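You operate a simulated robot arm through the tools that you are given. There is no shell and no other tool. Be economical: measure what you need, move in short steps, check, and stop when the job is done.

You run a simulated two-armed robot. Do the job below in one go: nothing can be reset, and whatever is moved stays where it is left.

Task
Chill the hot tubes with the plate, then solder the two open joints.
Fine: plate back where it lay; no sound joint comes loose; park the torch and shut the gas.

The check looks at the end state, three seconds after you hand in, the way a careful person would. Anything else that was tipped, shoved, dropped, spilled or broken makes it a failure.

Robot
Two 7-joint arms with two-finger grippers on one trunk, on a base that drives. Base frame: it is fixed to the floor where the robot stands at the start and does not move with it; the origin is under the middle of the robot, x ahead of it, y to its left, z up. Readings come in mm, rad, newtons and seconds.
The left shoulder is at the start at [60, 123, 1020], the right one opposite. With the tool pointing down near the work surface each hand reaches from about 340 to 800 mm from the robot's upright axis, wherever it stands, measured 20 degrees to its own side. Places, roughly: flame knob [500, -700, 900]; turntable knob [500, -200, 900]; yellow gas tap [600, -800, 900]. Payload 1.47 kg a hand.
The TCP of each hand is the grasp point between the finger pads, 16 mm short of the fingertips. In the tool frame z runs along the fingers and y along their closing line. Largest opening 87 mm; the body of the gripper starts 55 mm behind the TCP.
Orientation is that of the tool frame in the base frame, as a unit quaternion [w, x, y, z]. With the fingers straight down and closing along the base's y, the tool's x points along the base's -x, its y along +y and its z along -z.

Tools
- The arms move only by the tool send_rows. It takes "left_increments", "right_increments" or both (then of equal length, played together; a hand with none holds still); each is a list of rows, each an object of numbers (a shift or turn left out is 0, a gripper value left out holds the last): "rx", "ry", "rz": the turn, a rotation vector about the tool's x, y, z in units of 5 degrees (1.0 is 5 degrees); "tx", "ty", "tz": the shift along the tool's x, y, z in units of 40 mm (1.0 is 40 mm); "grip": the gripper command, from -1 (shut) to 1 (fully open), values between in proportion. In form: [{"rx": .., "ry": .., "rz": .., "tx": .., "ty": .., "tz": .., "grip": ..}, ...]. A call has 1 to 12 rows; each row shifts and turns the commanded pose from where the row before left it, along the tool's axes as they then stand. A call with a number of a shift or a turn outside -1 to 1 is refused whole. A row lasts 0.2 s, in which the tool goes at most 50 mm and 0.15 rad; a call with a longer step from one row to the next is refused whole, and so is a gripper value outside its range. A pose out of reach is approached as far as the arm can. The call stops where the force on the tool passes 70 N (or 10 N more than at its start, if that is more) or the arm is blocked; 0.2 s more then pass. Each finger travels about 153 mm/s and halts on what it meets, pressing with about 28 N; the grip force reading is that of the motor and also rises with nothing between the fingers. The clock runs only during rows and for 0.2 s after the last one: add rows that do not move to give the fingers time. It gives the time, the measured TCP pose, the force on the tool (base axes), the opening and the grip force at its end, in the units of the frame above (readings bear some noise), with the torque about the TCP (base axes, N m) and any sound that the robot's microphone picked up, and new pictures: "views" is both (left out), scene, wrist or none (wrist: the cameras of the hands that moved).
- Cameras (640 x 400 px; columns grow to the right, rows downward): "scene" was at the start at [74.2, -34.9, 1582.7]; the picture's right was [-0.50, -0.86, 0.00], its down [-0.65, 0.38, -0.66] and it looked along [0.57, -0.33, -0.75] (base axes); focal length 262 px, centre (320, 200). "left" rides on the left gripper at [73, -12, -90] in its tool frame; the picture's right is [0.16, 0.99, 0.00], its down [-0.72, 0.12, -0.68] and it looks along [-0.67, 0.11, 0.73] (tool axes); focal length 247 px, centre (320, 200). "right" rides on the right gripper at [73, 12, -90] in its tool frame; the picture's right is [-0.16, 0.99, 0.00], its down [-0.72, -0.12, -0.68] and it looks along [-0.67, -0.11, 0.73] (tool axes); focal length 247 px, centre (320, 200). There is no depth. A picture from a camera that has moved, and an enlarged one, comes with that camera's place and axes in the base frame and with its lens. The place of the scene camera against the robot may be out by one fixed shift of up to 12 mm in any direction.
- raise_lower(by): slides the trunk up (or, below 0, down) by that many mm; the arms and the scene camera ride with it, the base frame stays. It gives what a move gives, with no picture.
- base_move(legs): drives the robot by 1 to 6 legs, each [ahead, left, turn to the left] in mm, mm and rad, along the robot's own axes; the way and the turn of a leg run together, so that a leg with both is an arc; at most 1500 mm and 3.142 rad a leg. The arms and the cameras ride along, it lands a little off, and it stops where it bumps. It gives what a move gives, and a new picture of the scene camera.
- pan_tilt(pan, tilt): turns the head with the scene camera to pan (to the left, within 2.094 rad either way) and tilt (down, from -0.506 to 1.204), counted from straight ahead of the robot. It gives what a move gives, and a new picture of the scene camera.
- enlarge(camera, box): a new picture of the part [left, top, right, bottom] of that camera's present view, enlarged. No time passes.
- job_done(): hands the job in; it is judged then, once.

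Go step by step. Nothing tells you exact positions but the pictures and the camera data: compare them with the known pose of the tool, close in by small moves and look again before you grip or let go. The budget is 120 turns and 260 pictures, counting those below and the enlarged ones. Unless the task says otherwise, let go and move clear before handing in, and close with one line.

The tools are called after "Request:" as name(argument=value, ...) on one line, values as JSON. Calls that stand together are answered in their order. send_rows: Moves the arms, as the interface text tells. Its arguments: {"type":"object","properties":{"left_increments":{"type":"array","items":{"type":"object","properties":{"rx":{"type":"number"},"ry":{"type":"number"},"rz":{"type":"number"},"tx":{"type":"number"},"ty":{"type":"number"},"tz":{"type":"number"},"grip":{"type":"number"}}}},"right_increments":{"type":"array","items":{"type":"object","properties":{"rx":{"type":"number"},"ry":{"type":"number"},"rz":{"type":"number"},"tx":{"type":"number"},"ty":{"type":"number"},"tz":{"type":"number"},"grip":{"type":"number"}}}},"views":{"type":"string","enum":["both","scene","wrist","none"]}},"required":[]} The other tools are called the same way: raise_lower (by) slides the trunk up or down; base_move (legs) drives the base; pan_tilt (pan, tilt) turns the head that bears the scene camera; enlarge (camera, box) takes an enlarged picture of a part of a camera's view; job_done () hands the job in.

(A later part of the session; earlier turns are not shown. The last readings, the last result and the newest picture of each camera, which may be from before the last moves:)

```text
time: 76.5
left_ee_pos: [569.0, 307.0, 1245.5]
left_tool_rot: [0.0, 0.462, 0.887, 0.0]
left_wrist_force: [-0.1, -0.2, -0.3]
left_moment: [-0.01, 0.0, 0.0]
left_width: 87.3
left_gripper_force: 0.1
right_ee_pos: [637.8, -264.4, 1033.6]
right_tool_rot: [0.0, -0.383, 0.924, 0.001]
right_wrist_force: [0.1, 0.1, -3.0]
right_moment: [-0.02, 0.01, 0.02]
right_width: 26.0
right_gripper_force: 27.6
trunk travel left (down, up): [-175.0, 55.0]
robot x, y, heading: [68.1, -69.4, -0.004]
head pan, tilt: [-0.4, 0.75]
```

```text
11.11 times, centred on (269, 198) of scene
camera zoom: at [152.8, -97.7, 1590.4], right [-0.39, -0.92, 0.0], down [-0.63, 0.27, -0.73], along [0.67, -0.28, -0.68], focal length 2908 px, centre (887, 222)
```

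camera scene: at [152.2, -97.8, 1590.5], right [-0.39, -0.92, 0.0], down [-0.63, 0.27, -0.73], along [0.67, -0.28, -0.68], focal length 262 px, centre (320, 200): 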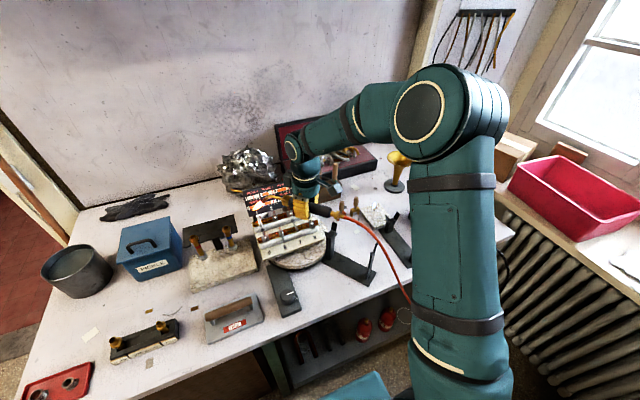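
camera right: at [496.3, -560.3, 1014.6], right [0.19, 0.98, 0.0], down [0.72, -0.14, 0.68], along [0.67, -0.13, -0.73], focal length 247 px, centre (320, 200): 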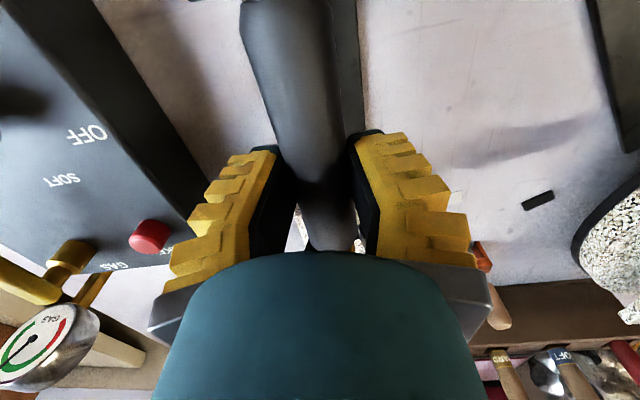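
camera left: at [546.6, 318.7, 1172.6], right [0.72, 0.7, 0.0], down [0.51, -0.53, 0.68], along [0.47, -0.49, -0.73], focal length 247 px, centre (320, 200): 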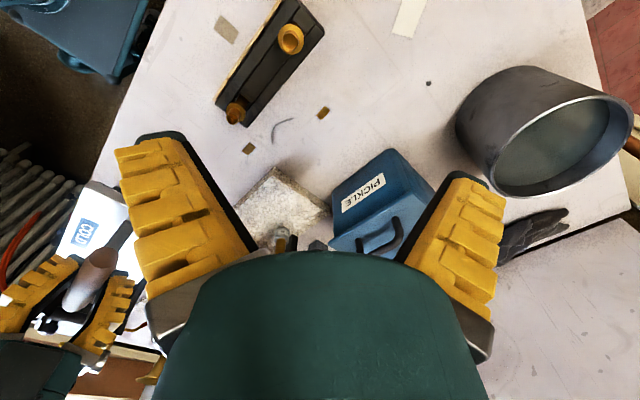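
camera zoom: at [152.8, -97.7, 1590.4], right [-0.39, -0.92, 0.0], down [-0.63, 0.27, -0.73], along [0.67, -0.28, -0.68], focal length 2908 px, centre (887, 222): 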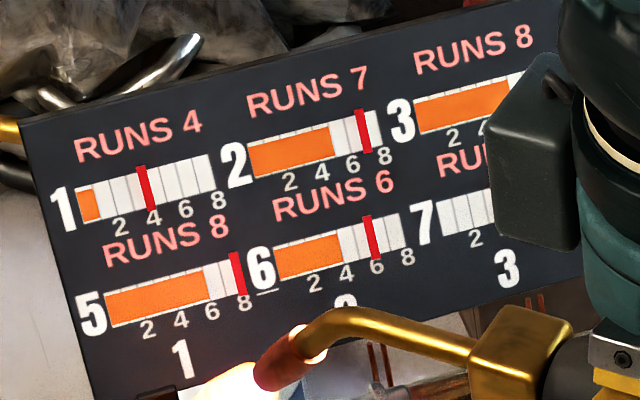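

Request:
send_rows(right_increments=[{"tz": 0}], views="none")

Request:
enlarge(camera="scene", box=[244, 180, 294, 216])

```text
time: 76.9
left_ee_pos: [568.6, 307.1, 1245.5]
left_tool_rot: [0.0, 0.462, 0.887, -0.001]
left_wrist_force: [-0.2, 0.4, -0.2]
left_moment: [0.0, -0.01, 0.0]
left_width: 87.0
left_gripper_force: 0.0
right_ee_pos: [637.4, -263.7, 1032.9]
right_tool_rot: [0.0, -0.383, 0.924, 0.0]
right_wrist_force: [-0.4, 0.4, -3.3]
right_moment: [0.0, -0.02, 0.03]
right_width: 26.4
right_gripper_force: 28.2
trunk travel left (down, up): [-175.0, 55.0]
robot x, y, heading: [71.2, -70.1, -0.0]
head pan, tilt: [-0.4, 0.75]
```

```text
11.11 times, centred on (269, 198) of scene
camera zoom: at [152.7, -97.7, 1590.4], right [-0.39, -0.92, 0.0], down [-0.63, 0.27, -0.73], along [0.67, -0.28, -0.68], focal length 2908 px, centre (887, 222)
```

zoom: 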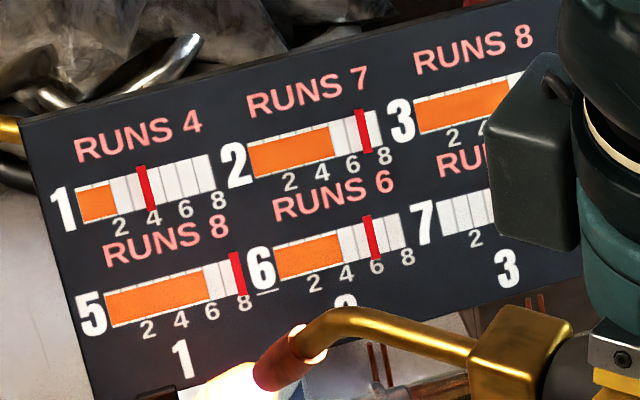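

Joint 1 is at 2, the neighbours are safe with at least 2 in hand. Another short exposure.

Request:
send_rows(right_increments=[{"tz": 0}, {"tz": 0}], views="none")

Request:
enlarge(camera="scene", box=[244, 180, 294, 216])

```text
time: 77.5
left_ee_pos: [567.8, 307.2, 1246.2]
left_tool_rot: [-0.001, 0.462, 0.887, 0.0]
left_wrist_force: [0.6, -0.6, 0.4]
left_moment: [0.02, -0.01, 0.04]
left_width: 87.1
left_gripper_force: 0.0
right_ee_pos: [637.2, -262.5, 1032.9]
right_tool_rot: [0.0, -0.383, 0.924, 0.001]
right_wrist_force: [0.5, -0.1, -2.3]
right_moment: [-0.02, 0.01, 0.04]
right_width: 26.1
right_gripper_force: 28.1
trunk travel left (down, up): [-175.0, 55.0]
robot x, y, heading: [69.3, -72.9, -0.005]
head pan, tilt: [-0.4, 0.75]
```

```text
11.11 times, centred on (269, 198) of scene
camera zoom: at [152.7, -97.7, 1590.4], right [-0.39, -0.92, 0.0], down [-0.63, 0.27, -0.73], along [0.67, -0.28, -0.68], focal length 2908 px, centre (887, 222)
```

zoom: 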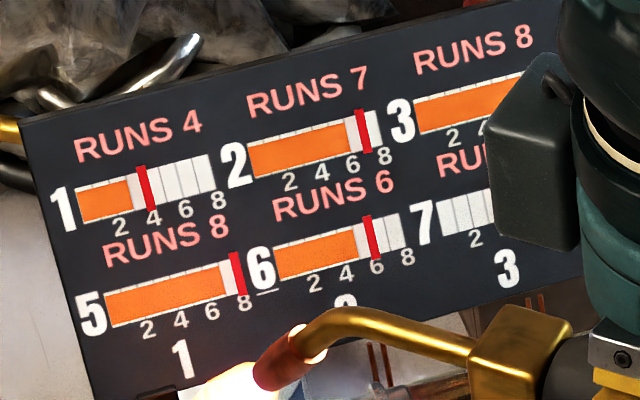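

Joint 1 just above 3; sound joints one below their marks, as expected from joint 7's pattern (neighbours did not step again between 3 and 4). One last minimal exposure.

Request:
send_rows(right_increments=[{"tz": 0}], views="none")

Request:
enlarge(camera="scene", box=[244, 180, 304, 226])

```text
time: 77.9
left_ee_pos: [568.2, 306.4, 1245.4]
left_tool_rot: [0.0, 0.462, 0.887, 0.0]
left_wrist_force: [0.5, -0.2, 1.0]
left_moment: [0.01, -0.02, -0.01]
left_width: 87.0
left_gripper_force: 0.1
right_ee_pos: [638.0, -264.6, 1033.7]
right_tool_rot: [-0.001, -0.382, 0.924, 0.0]
right_wrist_force: [-0.1, 0.0, -2.2]
right_moment: [0.01, -0.01, -0.01]
right_width: 26.3
right_gripper_force: 28.1
trunk travel left (down, up): [-175.0, 55.0]
robot x, y, heading: [72.5, -70.2, -0.001]
head pan, tilt: [-0.4, 0.75]
```

```text
8.70 times, centred on (274, 203) of scene
camera zoom: at [152.7, -97.7, 1590.4], right [-0.39, -0.92, 0.0], down [-0.63, 0.27, -0.73], along [0.67, -0.28, -0.68], focal length 2276 px, centre (720, 174)
```

zoom: 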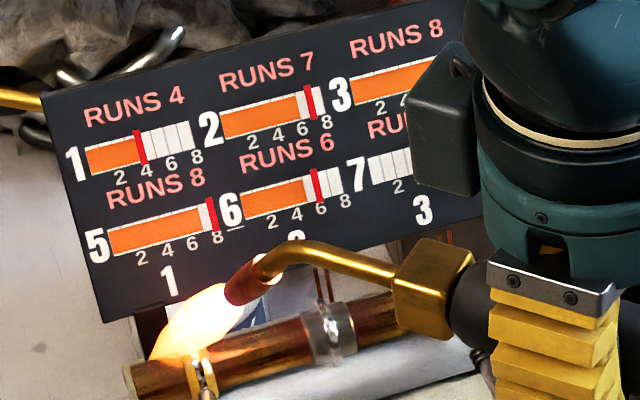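

Joint 1 has reached 4 and its ring has turned gold and bright; no sound joint is at its mark. I lift the torch straight off at once.

Request:
send_rows(right_increments=[{"tz": -1}, {"tz": -1}, {"tz": -1}], views="none")

Request:
send_rows(right_increments=[{"tx": 1}, {"tx": 1}, {"tx": 1}, {"ty": -0.5}], views="none")

Request:
enlarge(camera="scene", box=[240, 174, 310, 240])

Request:
enlarge(camera="scene", box=[254, 203, 304, 240])

```text
time: 78.7
left_ee_pos: [567.3, 307.0, 1246.0]
left_tool_rot: [0.0, 0.462, 0.887, 0.0]
left_wrist_force: [-0.2, 0.5, -0.6]
left_moment: [0.0, -0.01, -0.02]
left_width: 87.1
left_gripper_force: 0.1
right_ee_pos: [638.5, -264.2, 1152.6]
right_tool_rot: [-0.001, -0.384, 0.923, 0.0]
right_wrist_force: [0.0, -1.1, -2.8]
right_moment: [-0.02, 0.0, -0.01]
right_width: 26.0
right_gripper_force: 28.1
trunk travel left (down, up): [-175.0, 55.0]
robot x, y, heading: [67.2, -68.7, -0.003]
head pan, tilt: [-0.4, 0.75]
```

```text
time: 79.7
left_ee_pos: [569.3, 307.2, 1243.3]
left_tool_rot: [0.0, 0.462, 0.887, -0.001]
left_wrist_force: [-0.3, 0.0, 0.2]
left_moment: [0.0, 0.04, 0.02]
left_width: 87.1
left_gripper_force: 0.0
right_ee_pos: [568.1, -365.2, 1151.9]
right_tool_rot: [-0.001, -0.382, 0.924, 0.0]
right_wrist_force: [0.0, -0.1, -2.8]
right_moment: [0.0, 0.02, 0.03]
right_width: 26.1
right_gripper_force: 27.5
trunk travel left (down, up): [-175.0, 55.0]
robot x, y, heading: [68.0, -69.2, -0.003]
head pan, tilt: [-0.4, 0.75]
```

```text
6.06 times, centred on (275, 207) of scene
camera zoom: at [154.8, -97.6, 1590.2], right [-0.39, -0.92, 0.0], down [-0.63, 0.27, -0.73], along [0.67, -0.28, -0.68], focal length 1586 px, centre (593, 158)
```

zoom: 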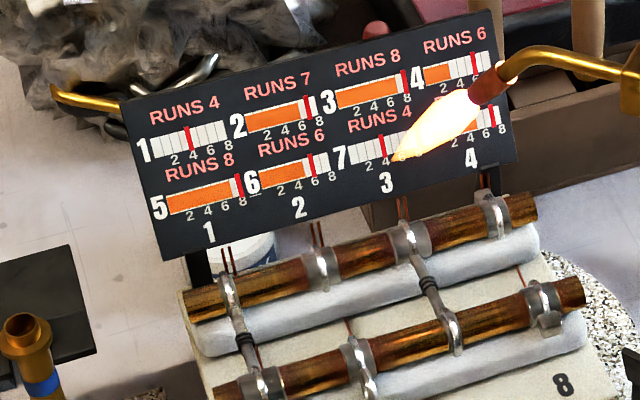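

```text
10.81 times, centred on (279, 222) of scene
camera zoom: at [154.8, -97.6, 1590.2], right [-0.39, -0.92, 0.0], down [-0.63, 0.27, -0.73], along [0.67, -0.28, -0.68], focal length 2829 px, centre (763, -32)
```

zoom: 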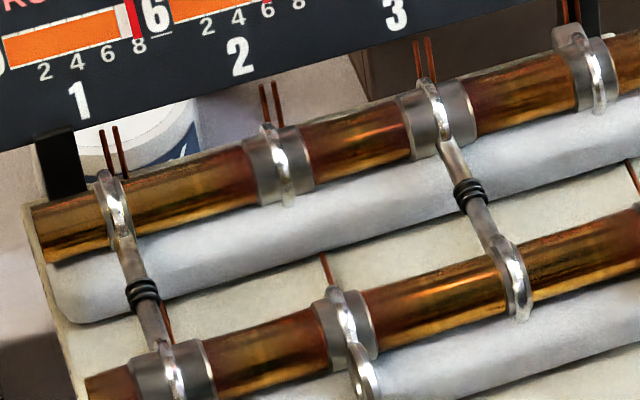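

Both joints show bright solder bands and all sound joints held. Now I turn the torch back and carry it above its own stand.

Request:
send_rows(right_increments=[{"rz": 1}, {"rz": 1}, {"rz": 1}, {"rz": 1}, {"rz": 1}, {"rz": 1}, {"rz": 1}, {"rz": 1}, {"rz": 1}, {"rz": 0.4}], views="none")

Request:
send_rows(right_increments=[{"ty": -0.9, "tx": -0.21}, {"ty": -0.9}, {"ty": -0.9}, {"ty": -0.9}, {"ty": -0.9}, {"ty": -0.77}, {"tz": 1}, {"tz": 1}, {"tz": 1}, {"tz": 1}, {"tz": 0}], views="none")

Request:
pan_tilt(pan=-0.7, tilt=0.75)

Request:
enlarge(camera="scene", box=[290, 160, 410, 260])

```text
time: 81.9
left_ee_pos: [567.9, 307.3, 1245.1]
left_tool_rot: [0.001, 0.462, 0.887, 0.0]
left_wrist_force: [0.2, 0.2, 0.5]
left_moment: [-0.03, -0.02, -0.03]
left_width: 87.1
left_gripper_force: 0.1
right_ee_pos: [566.9, -364.0, 1150.9]
right_tool_rot: [-0.001, 0.019, 1.0, 0.0]
right_wrist_force: [0.6, 0.3, -1.8]
right_moment: [0.01, 0.02, -0.02]
right_width: 26.5
right_gripper_force: 28.0
trunk travel left (down, up): [-175.0, 55.0]
robot x, y, heading: [67.2, -69.9, -0.001]
head pan, tilt: [-0.4, 0.75]
```

```text
time: 84.3
left_ee_pos: [568.3, 306.9, 1246.2]
left_tool_rot: [0.0, 0.462, 0.887, 0.0]
left_wrist_force: [-0.3, -0.6, -0.5]
left_moment: [-0.03, -0.04, 0.0]
left_width: 87.2
left_gripper_force: 0.0
right_ee_pos: [563.8, -574.8, 992.5]
right_tool_rot: [0.0, 0.017, 1.0, 0.0]
right_wrist_force: [-0.1, 0.8, -2.8]
right_moment: [0.03, -0.01, 0.0]
right_width: 26.4
right_gripper_force: 27.8
trunk travel left (down, up): [-175.0, 55.0]
robot x, y, heading: [69.8, -71.2, 0.0]
head pan, tilt: [-0.4, 0.75]
```

```text
time: 85.1
left_ee_pos: [567.9, 307.8, 1244.8]
left_tool_rot: [-0.001, 0.461, 0.887, 0.0]
left_wrist_force: [0.8, 0.1, -0.2]
left_moment: [0.01, 0.01, -0.01]
left_width: 86.6
left_gripper_force: 0.1
right_ee_pos: [564.1, -576.6, 992.8]
right_tool_rot: [0.0, 0.017, 1.0, 0.0]
right_wrist_force: [0.0, -0.6, -1.7]
right_moment: [-0.02, 0.02, 0.0]
right_width: 26.2
right_gripper_force: 27.9
trunk travel left (down, up): [-175.0, 55.0]
robot x, y, heading: [72.8, -68.8, -0.0]
head pan, tilt: [-0.7, 0.75]
camera scene: at [139.7, -118.9, 1590.4], right [-0.64, -0.77, 0.0], down [-0.52, 0.44, -0.73], along [0.56, -0.47, -0.68], focal length 262 px, centre (320, 200)
```

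scene: 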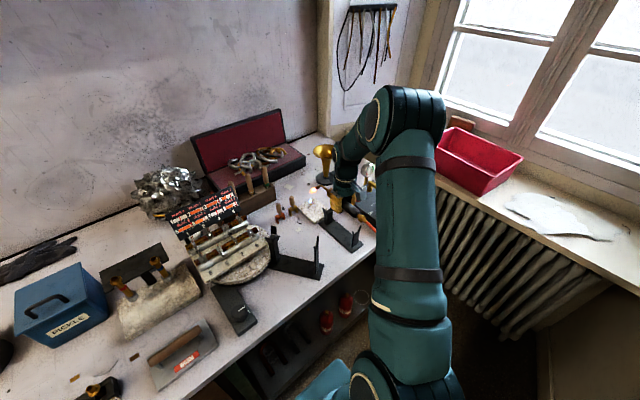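

```text
4.00 times, centred on (350, 210) of scene
camera zoom: at [139.7, -118.9, 1590.4], right [-0.64, -0.77, 0.0], down [-0.52, 0.44, -0.73], along [0.56, -0.47, -0.68], focal length 1047 px, centre (200, 160)
```

zoom: 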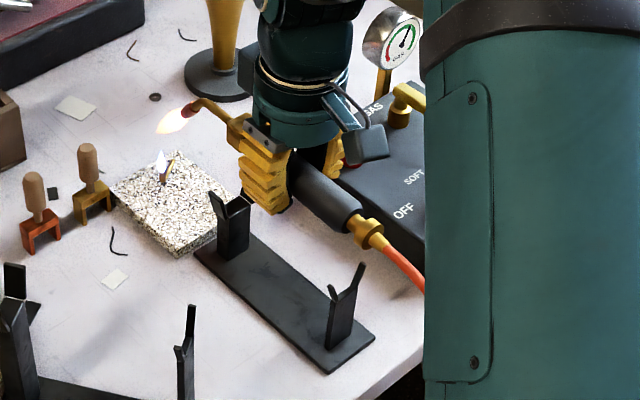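

I correct 5 mm forward and lower into the forks.

Request:
send_rows(right_increments=[{"tx": -0.14}, {"tz": 0.7}, {"tz": 0.6}, {"tz": 0.2}, {"tz": 0}], views="none")

Request:
enlarge(camera="scene", box=[290, 160, 410, 260])

```text
time: 86.3
left_ee_pos: [568.3, 307.3, 1246.0]
left_tool_rot: [0.001, 0.461, 0.887, 0.0]
left_wrist_force: [0.5, -0.2, 0.1]
left_moment: [0.01, -0.03, -0.01]
left_width: 87.1
left_gripper_force: 0.1
right_ee_pos: [571.6, -575.3, 932.0]
right_tool_rot: [0.0, 0.017, 1.0, 0.0]
right_wrist_force: [-0.4, 0.2, -3.0]
right_moment: [-0.02, 0.02, -0.01]
right_width: 26.3
right_gripper_force: 28.0
trunk travel left (down, up): [-175.0, 55.0]
robot x, y, heading: [65.3, -72.2, 0.002]
head pan, tilt: [-0.7, 0.75]
```

```text
4.00 times, centred on (350, 210) of scene
camera zoom: at [139.7, -118.9, 1590.4], right [-0.64, -0.77, 0.0], down [-0.52, 0.44, -0.73], along [0.56, -0.47, -0.68], focal length 1047 px, centre (200, 160)
```

zoom: 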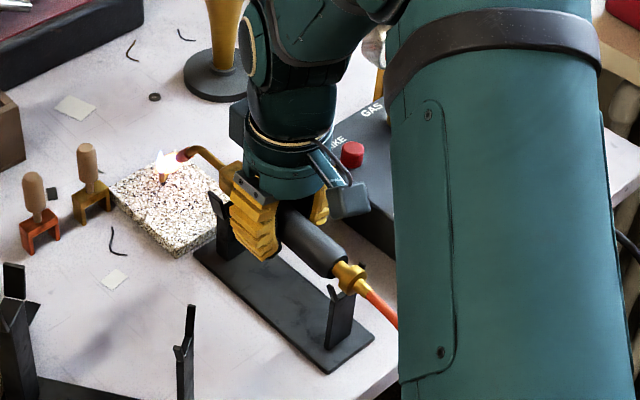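

Request:
send_rows(right_increments=[{"tz": 0.25}, {"tz": 0}], views="none")

Request:
send_rows(right_increments=[{"tz": 0.1}, {"tz": 0}], views="none")

Request:
enlarge(camera="scene", box=[290, 160, 410, 260])

```text
time: 86.9
left_ee_pos: [567.7, 307.6, 1245.3]
left_tool_rot: [0.0, 0.462, 0.887, -0.001]
left_wrist_force: [-0.3, 1.2, -0.7]
left_moment: [0.03, 0.0, 0.01]
left_width: 87.2
left_gripper_force: 0.1
right_ee_pos: [572.7, -575.1, 923.4]
right_tool_rot: [0.0, 0.018, 1.0, 0.0]
right_wrist_force: [-0.7, -0.7, -2.7]
right_moment: [0.02, -0.03, 0.03]
right_width: 26.1
right_gripper_force: 27.6
trunk travel left (down, up): [-175.0, 55.0]
robot x, y, heading: [68.3, -74.0, 0.001]
head pan, tilt: [-0.7, 0.75]
```

```text
time: 87.5
left_ee_pos: [567.8, 307.1, 1245.9]
left_tool_rot: [0.0, 0.462, 0.887, 0.001]
left_wrist_force: [-0.2, -0.7, 0.1]
left_moment: [0.01, 0.01, -0.03]
left_width: 87.2
left_gripper_force: 0.1
right_ee_pos: [571.9, -574.7, 917.6]
right_tool_rot: [0.001, 0.018, 1.0, 0.0]
right_wrist_force: [-0.3, 0.0, -2.3]
right_moment: [0.0, 0.02, -0.01]
right_width: 26.3
right_gripper_force: 27.9
trunk travel left (down, up): [-175.0, 55.0]
robot x, y, heading: [68.8, -69.7, 0.001]
head pan, tilt: [-0.7, 0.75]
```

```text
4.00 times, centred on (350, 210) of scene
camera zoom: at [139.7, -118.9, 1590.4], right [-0.64, -0.77, 0.0], down [-0.52, 0.44, -0.73], along [0.56, -0.47, -0.68], focal length 1047 px, centre (200, 160)
```

zoom: 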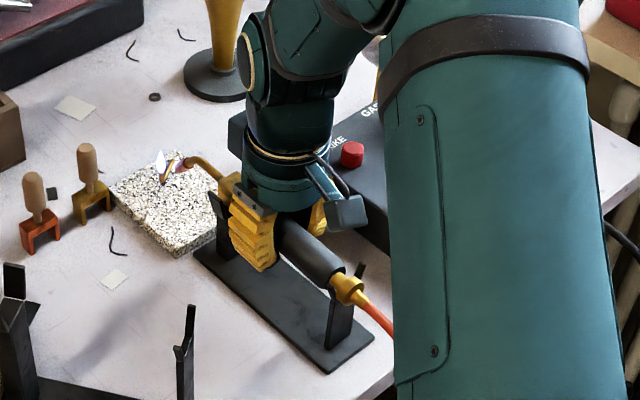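

Request:
send_rows(right_increments=[{"tx": 0.06, "tz": 0.05}, {"tz": 0}], views="none")

Request:
send_rows(right_increments=[{"tz": 0.06}, {"tz": 0}], views="none")

Request:
enlarge(camera="scene", box=[290, 160, 410, 260])

```text
time: 88.1
left_ee_pos: [568.2, 307.2, 1246.6]
left_tool_rot: [0.0, 0.462, 0.887, 0.0]
left_wrist_force: [0.5, 0.5, 0.1]
left_moment: [-0.03, 0.0, 0.01]
left_width: 86.9
left_gripper_force: 0.1
right_ee_pos: [570.0, -574.4, 916.8]
right_tool_rot: [0.001, 0.018, 1.0, 0.0]
right_wrist_force: [-0.2, 0.3, -2.4]
right_moment: [0.01, 0.04, 0.02]
right_width: 26.5
right_gripper_force: 27.8
trunk travel left (down, up): [-175.0, 55.0]
robot x, y, heading: [70.3, -70.3, -0.004]
head pan, tilt: [-0.7, 0.75]
```

```text
time: 88.7
left_ee_pos: [567.6, 307.8, 1245.7]
left_tool_rot: [0.0, 0.462, 0.887, -0.001]
left_wrist_force: [-0.2, -0.3, 0.7]
left_moment: [0.02, -0.01, -0.01]
left_width: 86.9
left_gripper_force: 0.0
right_ee_pos: [571.3, -574.3, 914.8]
right_tool_rot: [0.0, 0.016, 1.0, 0.0]
right_wrist_force: [1.0, 2.9, -0.1]
right_moment: [-0.01, -0.13, 0.23]
right_width: 26.7
right_gripper_force: 27.9
trunk travel left (down, up): [-175.0, 55.0]
robot x, y, heading: [70.2, -66.5, -0.001]
head pan, tilt: [-0.7, 0.75]
```

```text
4.00 times, centred on (350, 210) of scene
camera zoom: at [139.6, -118.4, 1590.4], right [-0.64, -0.77, 0.0], down [-0.52, 0.44, -0.73], along [0.56, -0.47, -0.68], focal length 1047 px, centre (200, 160)
```

zoom: 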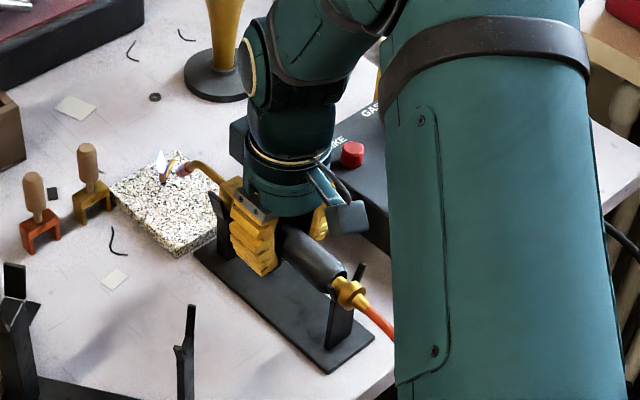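

The forks carry the torch now. I open and lift away.

Request:
send_rows(right_increments=[{"grip": -0.2}, {"grip": 0.4}, {"grip": 1}, {"grip": 1}, {"grip": 1}, {"tz": -0.8}, {"tz": -1}, {"tz": -1}, {"tz": -1}], views="wrist")

Request:
enlarge(camera="scene", box=[290, 160, 410, 260])

Request:
enlarge(camera="right", box=[0, 0, 400, 250])

```text
time: 90.7
left_ee_pos: [567.7, 308.2, 1245.8]
left_tool_rot: [0.0, 0.461, 0.887, 0.001]
left_wrist_force: [-0.9, -1.1, 0.2]
left_moment: [0.01, -0.03, -0.03]
left_width: 86.7
left_gripper_force: 0.0
right_ee_pos: [570.4, -573.6, 1069.7]
right_tool_rot: [0.0, 0.017, 1.0, 0.0]
right_wrist_force: [0.0, -0.4, -0.4]
right_moment: [-0.04, 0.0, -0.01]
right_width: 86.9
right_gripper_force: 0.1
trunk travel left (down, up): [-175.0, 55.0]
robot x, y, heading: [65.6, -72.2, 0.003]
head pan, tilt: [-0.7, 0.75]
camera right: at [496.6, -558.9, 1158.7], right [0.19, 0.98, 0.0], down [0.72, -0.14, 0.68], along [0.67, -0.13, -0.73], focal length 247 px, centre (320, 200)
```

right: 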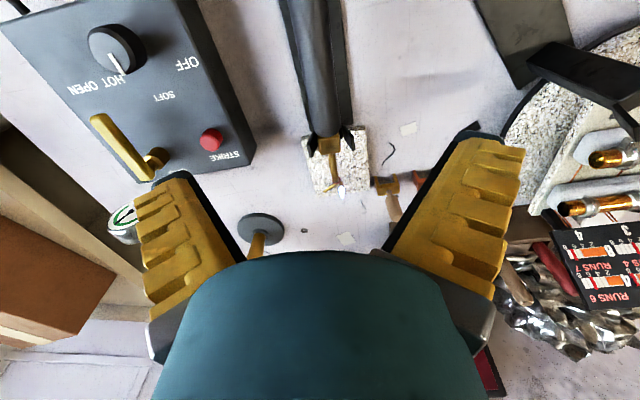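

```text
4.00 times, centred on (350, 210) of scene
camera zoom: at [138.9, -118.2, 1590.5], right [-0.64, -0.77, 0.0], down [-0.52, 0.44, -0.73], along [0.56, -0.47, -0.68], focal length 1047 px, centre (200, 160)
```

zoom: 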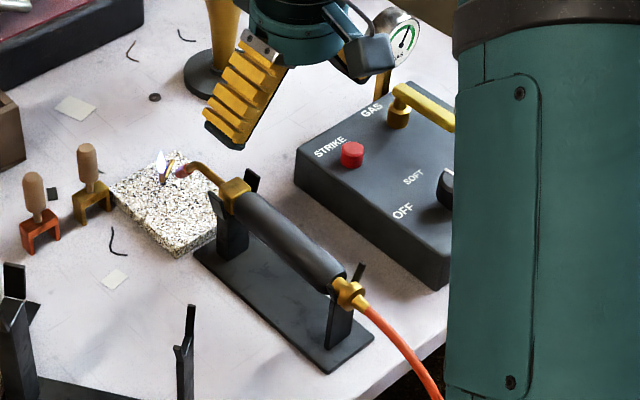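

```text
1.60 times, centred on (200, 125) of right
camera zoom: at [496.6, -558.9, 1158.7], right [0.19, 0.98, 0.0], down [0.72, -0.14, 0.68], along [0.67, -0.13, -0.73], focal length 395 px, centre (512, 320)
```

zoom: 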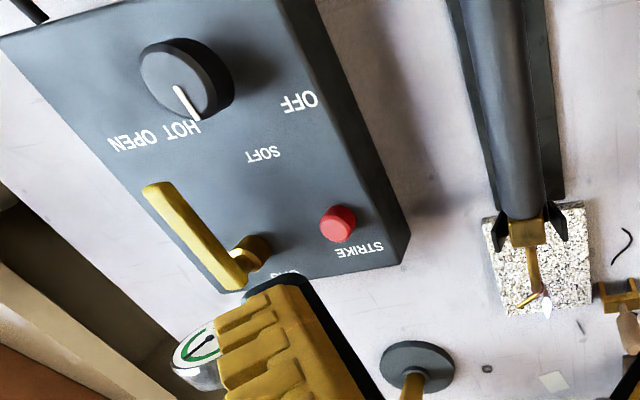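

The torch is parked as it was and its flame is out; only the pilot burns. The tap is out of reach from here, so I raise the hand and drive 200 mm to the right.

Request:
send_rows(right_increments=[{"tz": -1}, {"tz": -1}], views="none")

Request:
base_move(legs=[[0, -200, 0]])

Request:
enlarge(camera="right", box=[140, 0, 460, 200])

```text
time: 91.3
left_ee_pos: [567.1, 308.3, 1246.0]
left_tool_rot: [0.0, 0.462, 0.887, -0.001]
left_wrist_force: [0.8, -0.5, -0.4]
left_moment: [-0.03, -0.01, 0.01]
left_width: 87.0
left_gripper_force: 0.2
right_ee_pos: [569.6, -575.1, 1145.9]
right_tool_rot: [0.0, 0.018, 1.0, 0.0]
right_wrist_force: [-0.1, -0.4, -0.2]
right_moment: [0.03, 0.02, 0.01]
right_width: 86.9
right_gripper_force: 0.0
trunk travel left (down, up): [-175.0, 55.0]
robot x, y, heading: [71.9, -67.2, -0.001]
head pan, tilt: [-0.7, 0.75]
```

```text
time: 93.7
left_ee_pos: [568.4, 111.2, 1245.4]
left_tool_rot: [-0.001, 0.46, 0.888, 0.0]
left_wrist_force: [0.1, 0.0, -0.1]
left_moment: [0.01, 0.01, -0.01]
left_width: 87.1
left_gripper_force: 0.1
right_ee_pos: [569.6, -770.7, 1144.7]
right_tool_rot: [0.0, 0.017, 1.0, 0.0]
right_wrist_force: [0.5, 0.7, -0.1]
right_moment: [0.01, 0.0, 0.02]
right_width: 86.7
right_gripper_force: 0.0
trunk travel left (down, up): [-175.0, 55.0]
robot x, y, heading: [71.0, -264.4, -0.0]
head pan, tilt: [-0.7, 0.75]
camera scene: at [139.6, -315.1, 1590.4], right [-0.64, -0.77, 0.0], down [-0.52, 0.44, -0.73], along [0.56, -0.47, -0.68], focal length 262 px, centre (320, 200)
```

scene: 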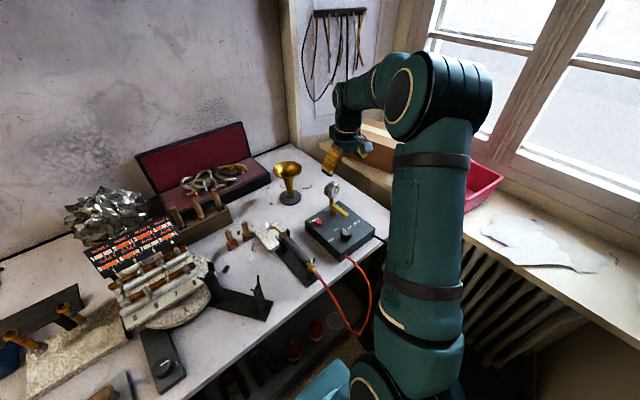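

```text
2.00 times, centred on (300, 100) of right
camera zoom: at [496.8, -756.0, 1235.7], right [0.19, 0.98, 0.0], down [0.72, -0.14, 0.68], along [0.67, -0.13, -0.73], focal length 494 px, centre (360, 400)
```

zoom: 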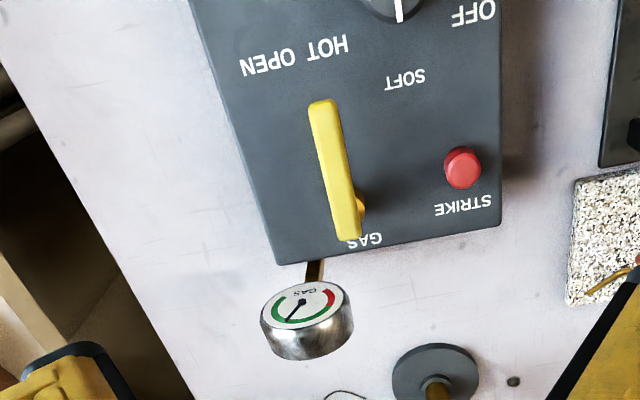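

Seen from above, the tap lever points toward the robot (in line with its pipe, so open), pivot near [628, -786]. I move over the lever to grasp it between the fingers.

Request:
send_rows(right_increments=[{"tx": -0.75, "ty": -0.48, "rz": -0.4}, {"tz": 1}, {"tz": 1}, {"tz": 1}, {"tz": 0.6}, {"tz": 0}], views="both")

Request:
enlarge(camera="scene", box=[290, 150, 410, 270])

```text
time: 95.1
left_ee_pos: [566.7, 111.8, 1245.5]
left_tool_rot: [-0.001, 0.461, 0.887, 0.001]
left_wrist_force: [-0.4, 0.5, 0.2]
left_moment: [-0.04, 0.0, 0.02]
left_width: 87.0
left_gripper_force: 0.1
right_ee_pos: [599.4, -791.0, 1002.5]
right_tool_rot: [0.0, 0.0, 1.0, 0.0]
right_wrist_force: [0.4, 0.8, 0.7]
right_moment: [-0.01, 0.0, -0.03]
right_width: 87.1
right_gripper_force: 0.1
trunk travel left (down, up): [-175.0, 55.0]
robot x, y, heading: [67.9, -263.2, 0.001]
head pan, tilt: [-0.7, 0.75]
camera scene: at [139.4, -314.6, 1590.5], right [-0.64, -0.77, 0.0], down [-0.52, 0.44, -0.73], along [0.56, -0.47, -0.68], focal length 262 px, centre (320, 200)
camera right: at [525.3, -777.6, 1092.8], right [0.16, 0.99, 0.0], down [0.72, -0.11, 0.68], along [0.67, -0.11, -0.73], focal length 247 px, centre (320, 200)
```

scene: 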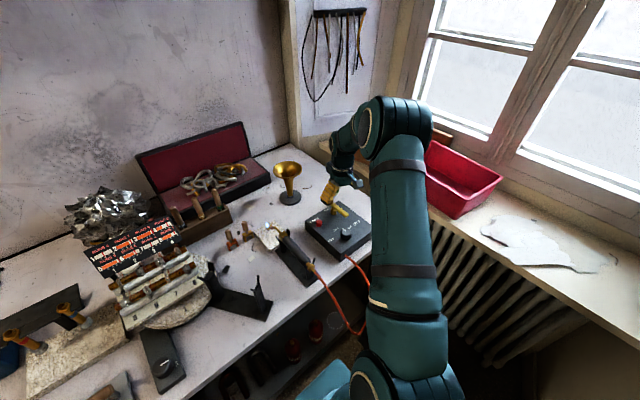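
right: 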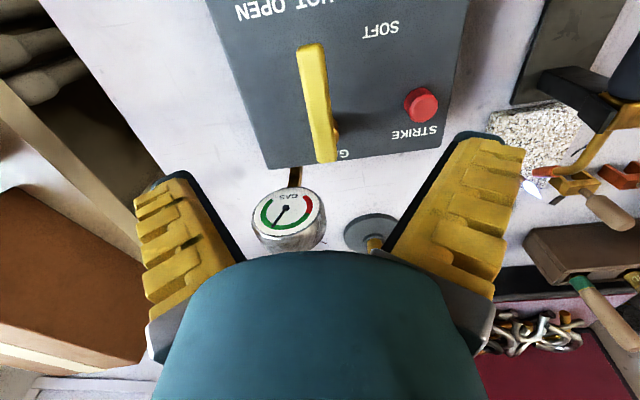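

```text
3.33 times, centred on (350, 210) of scene
camera zoom: at [139.4, -314.6, 1590.5], right [-0.64, -0.77, 0.0], down [-0.52, 0.44, -0.73], along [0.56, -0.47, -0.68], focal length 872 px, centre (220, 167)
```

zoom: 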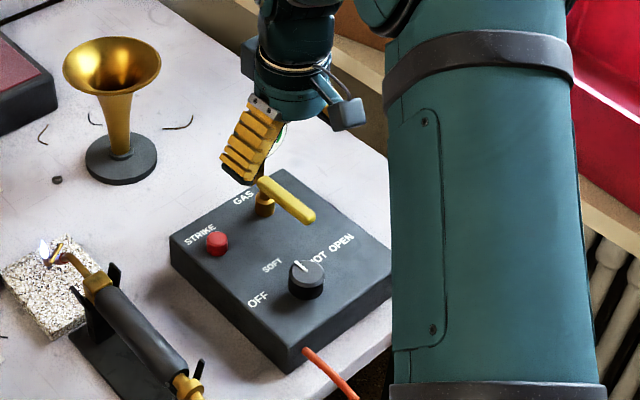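

The lever lies along x at y≈-789, top z≈934, with room below. I lower the open fingers astride it.

Request:
send_rows(right_increments=[{"tz": 0.8}, {"tz": 0.6}, {"tz": 0.3}, {"tz": 0}], views="wrist")

Request:
enlarge(camera="scene", box=[310, 170, 390, 240])

```text
time: 96.1
left_ee_pos: [567.9, 112.3, 1245.0]
left_tool_rot: [0.0, 0.462, 0.887, 0.0]
left_wrist_force: [0.4, 0.2, -0.3]
left_moment: [0.02, 0.02, 0.05]
left_width: 86.8
left_gripper_force: 0.0
right_ee_pos: [599.3, -789.2, 934.4]
right_tool_rot: [0.001, -0.001, 1.0, 0.0]
right_wrist_force: [0.0, -0.3, 0.4]
right_moment: [-0.03, 0.02, 0.01]
right_width: 87.4
right_gripper_force: 0.0
trunk travel left (down, up): [-175.0, 55.0]
robot x, y, heading: [72.3, -268.8, 0.004]
head pan, tilt: [-0.7, 0.75]
camera right: at [524.9, -777.9, 1024.2], right [0.16, 0.99, 0.0], down [0.72, -0.12, 0.68], along [0.67, -0.11, -0.73], focal length 247 px, centre (320, 200)
```

right: 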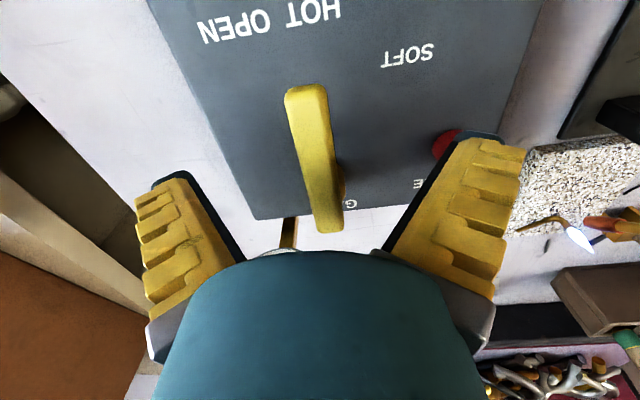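

```text
5.71 times, centred on (350, 205) of scene
camera zoom: at [139.5, -314.6, 1590.5], right [-0.64, -0.77, 0.0], down [-0.52, 0.44, -0.73], along [0.56, -0.47, -0.68], focal length 1495 px, centre (149, 171)
```

zoom: 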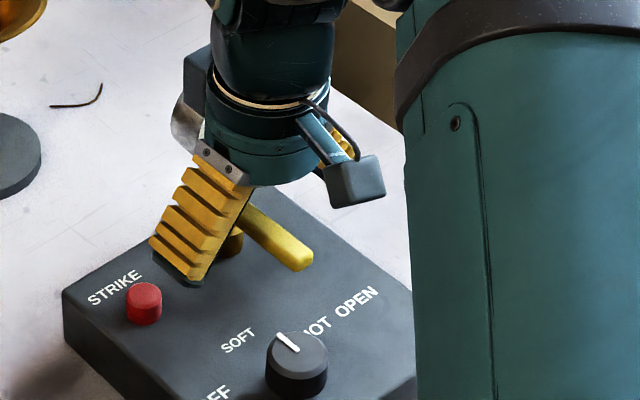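

The fingers straddle the lever. I lower slightly and close on it.

Request:
send_rows(right_increments=[{"tz": 0.08}, {"grip": 0}, {"grip": -0.5}, {"grip": -1}, {"grip": -1}, {"grip": -1}], views="wrist")

Request:
enlarge(camera="scene", box=[310, 170, 390, 240])

```text
time: 97.5
left_ee_pos: [566.6, 112.3, 1246.3]
left_tool_rot: [0.001, 0.461, 0.887, 0.0]
left_wrist_force: [-0.2, -0.4, 0.4]
left_moment: [-0.01, -0.01, 0.02]
left_width: 87.1
left_gripper_force: 0.0
right_ee_pos: [598.6, -788.5, 931.1]
right_tool_rot: [0.001, 0.0, 1.0, -0.001]
right_wrist_force: [-2.3, 3.2, 10.2]
right_moment: [0.03, 0.24, 0.13]
right_width: 9.4
right_gripper_force: 30.6
trunk travel left (down, up): [-175.0, 55.0]
robot x, y, heading: [72.3, -263.1, 0.006]
head pan, tilt: [-0.7, 0.75]
camera right: at [524.8, -777.4, 1022.2], right [0.16, 0.99, 0.0], down [0.72, -0.11, 0.68], along [0.67, -0.11, -0.73], focal length 247 px, centre (320, 200)
```

right: 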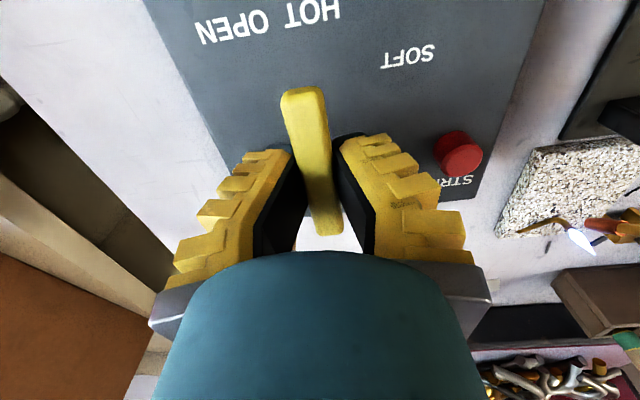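

```text
5.71 times, centred on (350, 205) of scene
camera zoom: at [138.6, -313.6, 1590.6], right [-0.64, -0.77, 0.0], down [-0.52, 0.44, -0.73], along [0.56, -0.47, -0.68], focal length 1495 px, centre (149, 171)
```

zoom: 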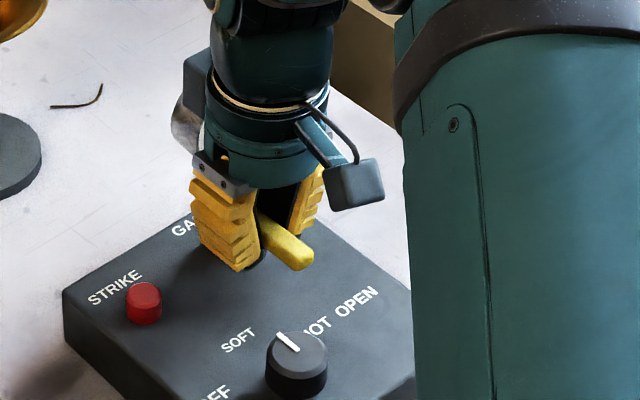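

Gripped. I try turning the lever clockwise (seen from above) by 10° about its pivot and watch the forces.

Request:
send_rows(right_increments=[{"rz": 1, "ty": 0.063}, {"rz": 1, "ty": 0.063}, {"rz": 0}], views="wrist")

```text
time: 98.3
left_ee_pos: [568.4, 109.2, 1246.2]
left_tool_rot: [0.001, 0.462, 0.887, 0.001]
left_wrist_force: [0.1, 0.7, -0.1]
left_moment: [0.02, -0.03, 0.01]
left_width: 86.9
left_gripper_force: 0.0
right_ee_pos: [598.4, -789.8, 931.3]
right_tool_rot: [0.003, 0.087, 0.996, -0.003]
right_wrist_force: [4.2, -20.0, 13.6]
right_moment: [-0.23, -0.15, 0.61]
right_width: 13.0
right_gripper_force: 30.0
trunk travel left (down, up): [-175.0, 55.0]
robot x, y, heading: [70.8, -264.1, -0.005]
head pan, tilt: [-0.7, 0.75]
camera right: at [528.0, -763.5, 1021.5], right [0.33, 0.94, 0.0], down [0.69, -0.24, 0.68], along [0.65, -0.23, -0.73], focal length 247 px, centre (320, 200)
```

right: 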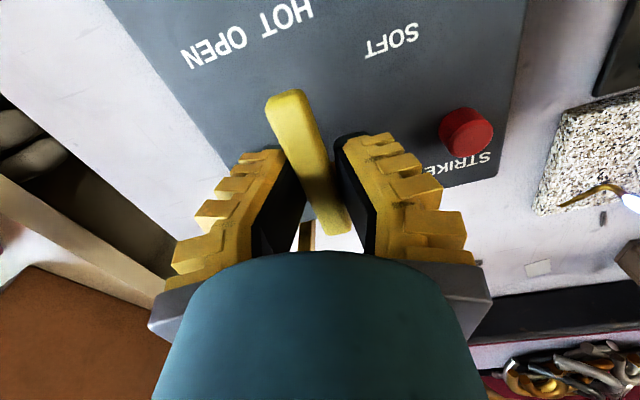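

That way is blocked, so it closes counter-clockwise (toward the right). I relax, open, lift, and instead push the lever from its left side with closed fingers, which stays clear of the gauge.

Request:
send_rows(right_increments=[{"rz": -1, "ty": -0.063}, {"rz": -1, "ty": -0.063}, {"grip": 0}, {"grip": 1}, {"grip": 1}, {"grip": 1}, {"tz": -0.8}, {"tz": -0.8}], views="none")

Request:
send_rows(right_increments=[{"ty": 0.65, "tx": 0.45, "grip": -1}, {"grip": -1}, {"grip": -1}, {"grip": -1}, {"grip": -1}], views="wrist")

Request:
enlarge(camera="scene", box=[310, 170, 390, 240])

```text
time: 100.1
left_ee_pos: [567.3, 112.3, 1246.5]
left_tool_rot: [0.0, 0.461, 0.888, 0.0]
left_wrist_force: [-0.1, -1.4, -0.1]
left_moment: [0.03, -0.02, 0.0]
left_width: 87.0
left_gripper_force: 0.0
right_ee_pos: [599.9, -790.3, 993.7]
right_tool_rot: [0.0, 0.0, 1.0, 0.0]
right_wrist_force: [-0.8, -0.3, 0.4]
right_moment: [0.0, -0.03, 0.03]
right_width: 87.1
right_gripper_force: 0.0
trunk travel left (down, up): [-175.0, 55.0]
robot x, y, heading: [70.2, -260.4, -0.001]
head pan, tilt: [-0.7, 0.75]
```

```text
time: 101.3
left_ee_pos: [567.0, 112.3, 1246.1]
left_tool_rot: [0.0, 0.46, 0.888, 0.0]
left_wrist_force: [-0.3, 0.3, 0.1]
left_moment: [-0.02, -0.01, -0.02]
left_width: 87.1
left_gripper_force: 0.0
right_ee_pos: [580.9, -764.7, 994.8]
right_tool_rot: [0.0, -0.002, 1.0, 0.0]
right_wrist_force: [-0.2, 0.0, 0.1]
right_moment: [-0.01, 0.01, -0.03]
right_width: 0.0
right_gripper_force: 27.8
trunk travel left (down, up): [-175.0, 55.0]
robot x, y, heading: [67.8, -267.3, 0.0]
head pan, tilt: [-0.7, 0.75]
camera right: at [507.5, -752.7, 1084.3], right [0.16, 0.99, 0.0], down [0.72, -0.12, 0.68], along [0.67, -0.11, -0.73], focal length 247 px, centre (320, 200)
```

right: 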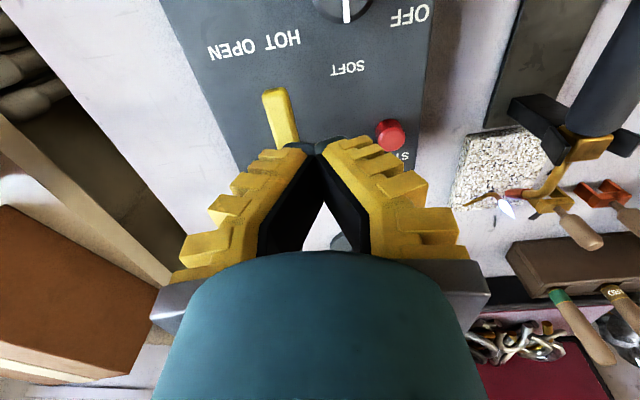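

```text
5.71 times, centred on (350, 205) of scene
camera zoom: at [139.5, -314.6, 1590.4], right [-0.64, -0.77, 0.0], down [-0.52, 0.44, -0.73], along [0.56, -0.47, -0.68], focal length 1495 px, centre (149, 171)
```

zoom: 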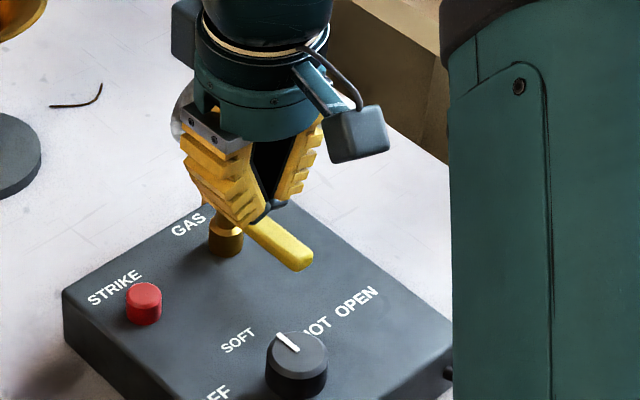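

I lower the closed fingertips beside the lever's left side.

Request:
send_rows(right_increments=[{"ty": 0.08}, {"tz": 0.7}, {"tz": 0.5}, {"tz": 0.25}, {"tz": 0}], views="wrist")

Request:
enlarge(camera="scene", box=[310, 170, 390, 240])

```text
time: 102.5
left_ee_pos: [563.4, 115.1, 1247.4]
left_tool_rot: [0.003, 0.461, 0.887, 0.0]
left_wrist_force: [0.7, 0.4, -0.9]
left_moment: [0.04, -0.02, 0.02]
left_width: 87.1
left_gripper_force: 0.1
right_ee_pos: [582.1, -761.4, 944.4]
right_tool_rot: [0.007, 0.0, 1.0, -0.004]
right_wrist_force: [-2.4, -0.4, 60.9]
right_moment: [-1.39, 0.58, -0.1]
right_width: 0.1
right_gripper_force: 26.9
trunk travel left (down, up): [-175.0, 55.0]
robot x, y, heading: [66.3, -264.3, -0.003]
head pan, tilt: [-0.7, 0.75]
camera right: at [506.6, -747.5, 1034.0], right [0.16, 0.99, -0.01], down [0.71, -0.11, 0.69], along [0.68, -0.11, -0.72], focal length 247 px, centre (320, 200)
```

right: 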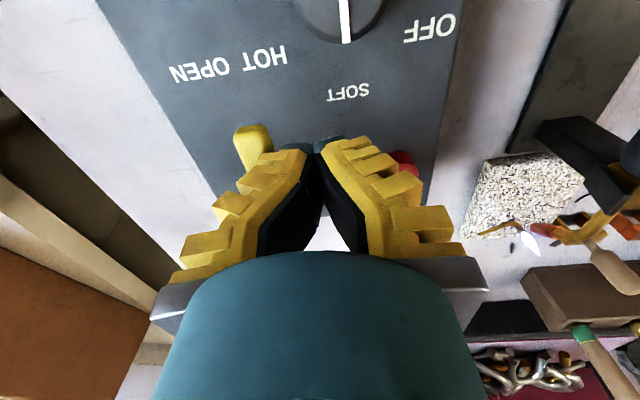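

```text
5.71 times, centred on (350, 205) of scene
camera zoom: at [134.5, -309.9, 1591.4], right [-0.64, -0.77, 0.0], down [-0.52, 0.44, -0.73], along [0.56, -0.47, -0.68], focal length 1495 px, centre (149, 171)
```

zoom: 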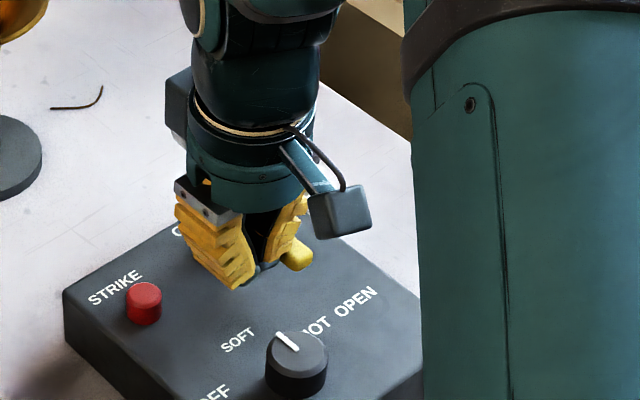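

The outside slope of the finger landed on the lever edge. I lift off at once and shift further left.

Request:
send_rows(right_increments=[{"tz": -0.6}, {"tz": -0.4}, {"tz": 0}], views="wrist")

Request:
enlarge(camera="scene", box=[290, 150, 410, 270])

```text
time: 103.3
left_ee_pos: [569.3, 111.8, 1245.9]
left_tool_rot: [0.0, 0.461, 0.887, 0.0]
left_wrist_force: [0.6, 0.7, -0.3]
left_moment: [0.0, 0.0, -0.01]
left_width: 86.8
left_gripper_force: 0.0
right_ee_pos: [580.1, -762.1, 975.4]
right_tool_rot: [-0.001, 0.0, 1.0, 0.001]
right_wrist_force: [-1.2, -0.6, -0.1]
right_moment: [0.01, 0.02, -0.02]
right_width: 0.1
right_gripper_force: 28.1
trunk travel left (down, up): [-175.0, 55.0]
robot x, y, heading: [72.4, -263.1, -0.0]
head pan, tilt: [-0.7, 0.75]
camera right: at [507.4, -749.6, 1065.7], right [0.16, 0.99, 0.0], down [0.73, -0.12, 0.68], along [0.67, -0.11, -0.73], focal length 247 px, centre (320, 200)
```

right: 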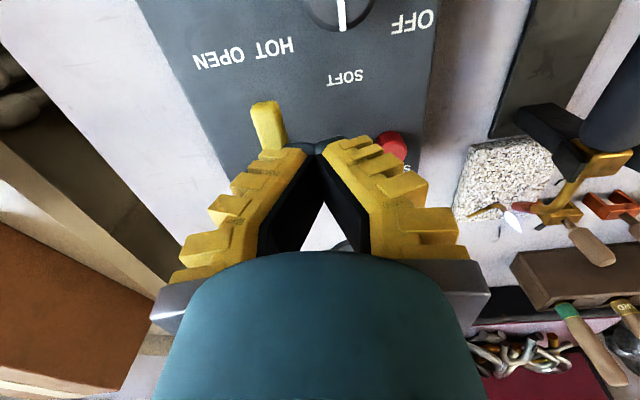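

```text
3.33 times, centred on (350, 210) of scene
camera zoom: at [140.2, -315.3, 1590.3], right [-0.64, -0.77, 0.0], down [-0.52, 0.44, -0.73], along [0.56, -0.47, -0.68], focal length 872 px, centre (220, 167)
```

zoom: 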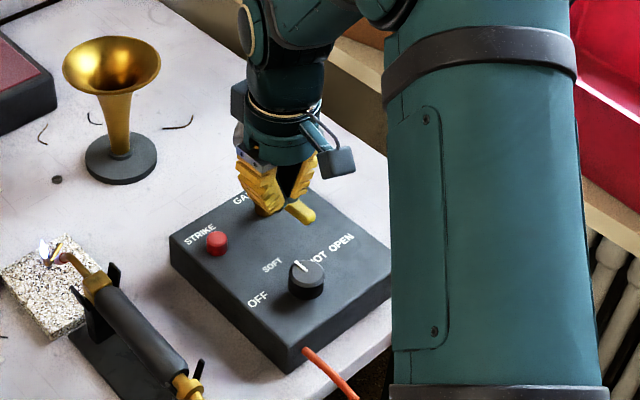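

I shift 10 mm left, and lower again in small steps.

Request:
send_rows(right_increments=[{"ty": 0.25}, {"tz": 0.5}, {"tz": 0}], views="none")

Request:
send_rows(right_increments=[{"tz": 0.2}, {"tz": 0}], views="none")

Request:
send_rows(right_increments=[{"tz": 0.15}, {"tz": 0}], views="wrist")

```text
time: 104.1
left_ee_pos: [568.9, 111.8, 1246.9]
left_tool_rot: [0.0, 0.461, 0.888, 0.0]
left_wrist_force: [0.6, 0.0, -0.1]
left_moment: [0.0, -0.02, 0.04]
left_width: 86.8
left_gripper_force: 0.0
right_ee_pos: [580.9, -750.1, 957.0]
right_tool_rot: [0.0, -0.002, 1.0, 0.0]
right_wrist_force: [-0.8, -0.5, -0.1]
right_moment: [-0.01, 0.02, 0.04]
right_width: 0.0
right_gripper_force: 28.0
trunk travel left (down, up): [-175.0, 55.0]
robot x, y, heading: [67.2, -268.5, -0.004]
head pan, tilt: [-0.7, 0.75]
```

```text
time: 104.7
left_ee_pos: [566.0, 112.0, 1245.3]
left_tool_rot: [0.0, 0.46, 0.888, 0.0]
left_wrist_force: [0.5, -1.2, -0.1]
left_moment: [-0.02, 0.01, -0.01]
left_width: 87.2
left_gripper_force: 0.0
right_ee_pos: [580.5, -752.5, 948.8]
right_tool_rot: [0.0, -0.001, 1.0, -0.001]
right_wrist_force: [-0.8, 0.3, -0.2]
right_moment: [0.02, 0.0, -0.01]
right_width: 0.0
right_gripper_force: 27.9
trunk travel left (down, up): [-175.0, 55.0]
robot x, y, heading: [69.9, -265.7, -0.002]
head pan, tilt: [-0.7, 0.75]
```

```text
time: 105.3
left_ee_pos: [567.5, 111.4, 1246.4]
left_tool_rot: [0.0, 0.461, 0.888, 0.0]
left_wrist_force: [0.3, 0.0, -0.5]
left_moment: [-0.01, 0.0, 0.0]
left_width: 87.1
left_gripper_force: 0.0
right_ee_pos: [580.5, -751.3, 942.9]
right_tool_rot: [0.0, -0.001, 1.0, 0.0]
right_wrist_force: [0.4, -0.3, -0.7]
right_moment: [0.0, 0.0, -0.02]
right_width: 0.0
right_gripper_force: 28.4
trunk travel left (down, up): [-175.0, 55.0]
robot x, y, heading: [68.0, -268.3, -0.005]
head pan, tilt: [-0.7, 0.75]
camera right: at [506.6, -738.6, 1032.7], right [0.16, 0.99, 0.0], down [0.72, -0.12, 0.68], along [0.67, -0.11, -0.73], focal length 247 px, centre (320, 200)
```

right: 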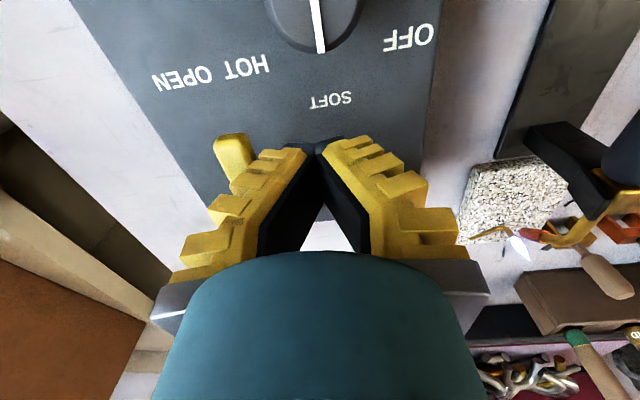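

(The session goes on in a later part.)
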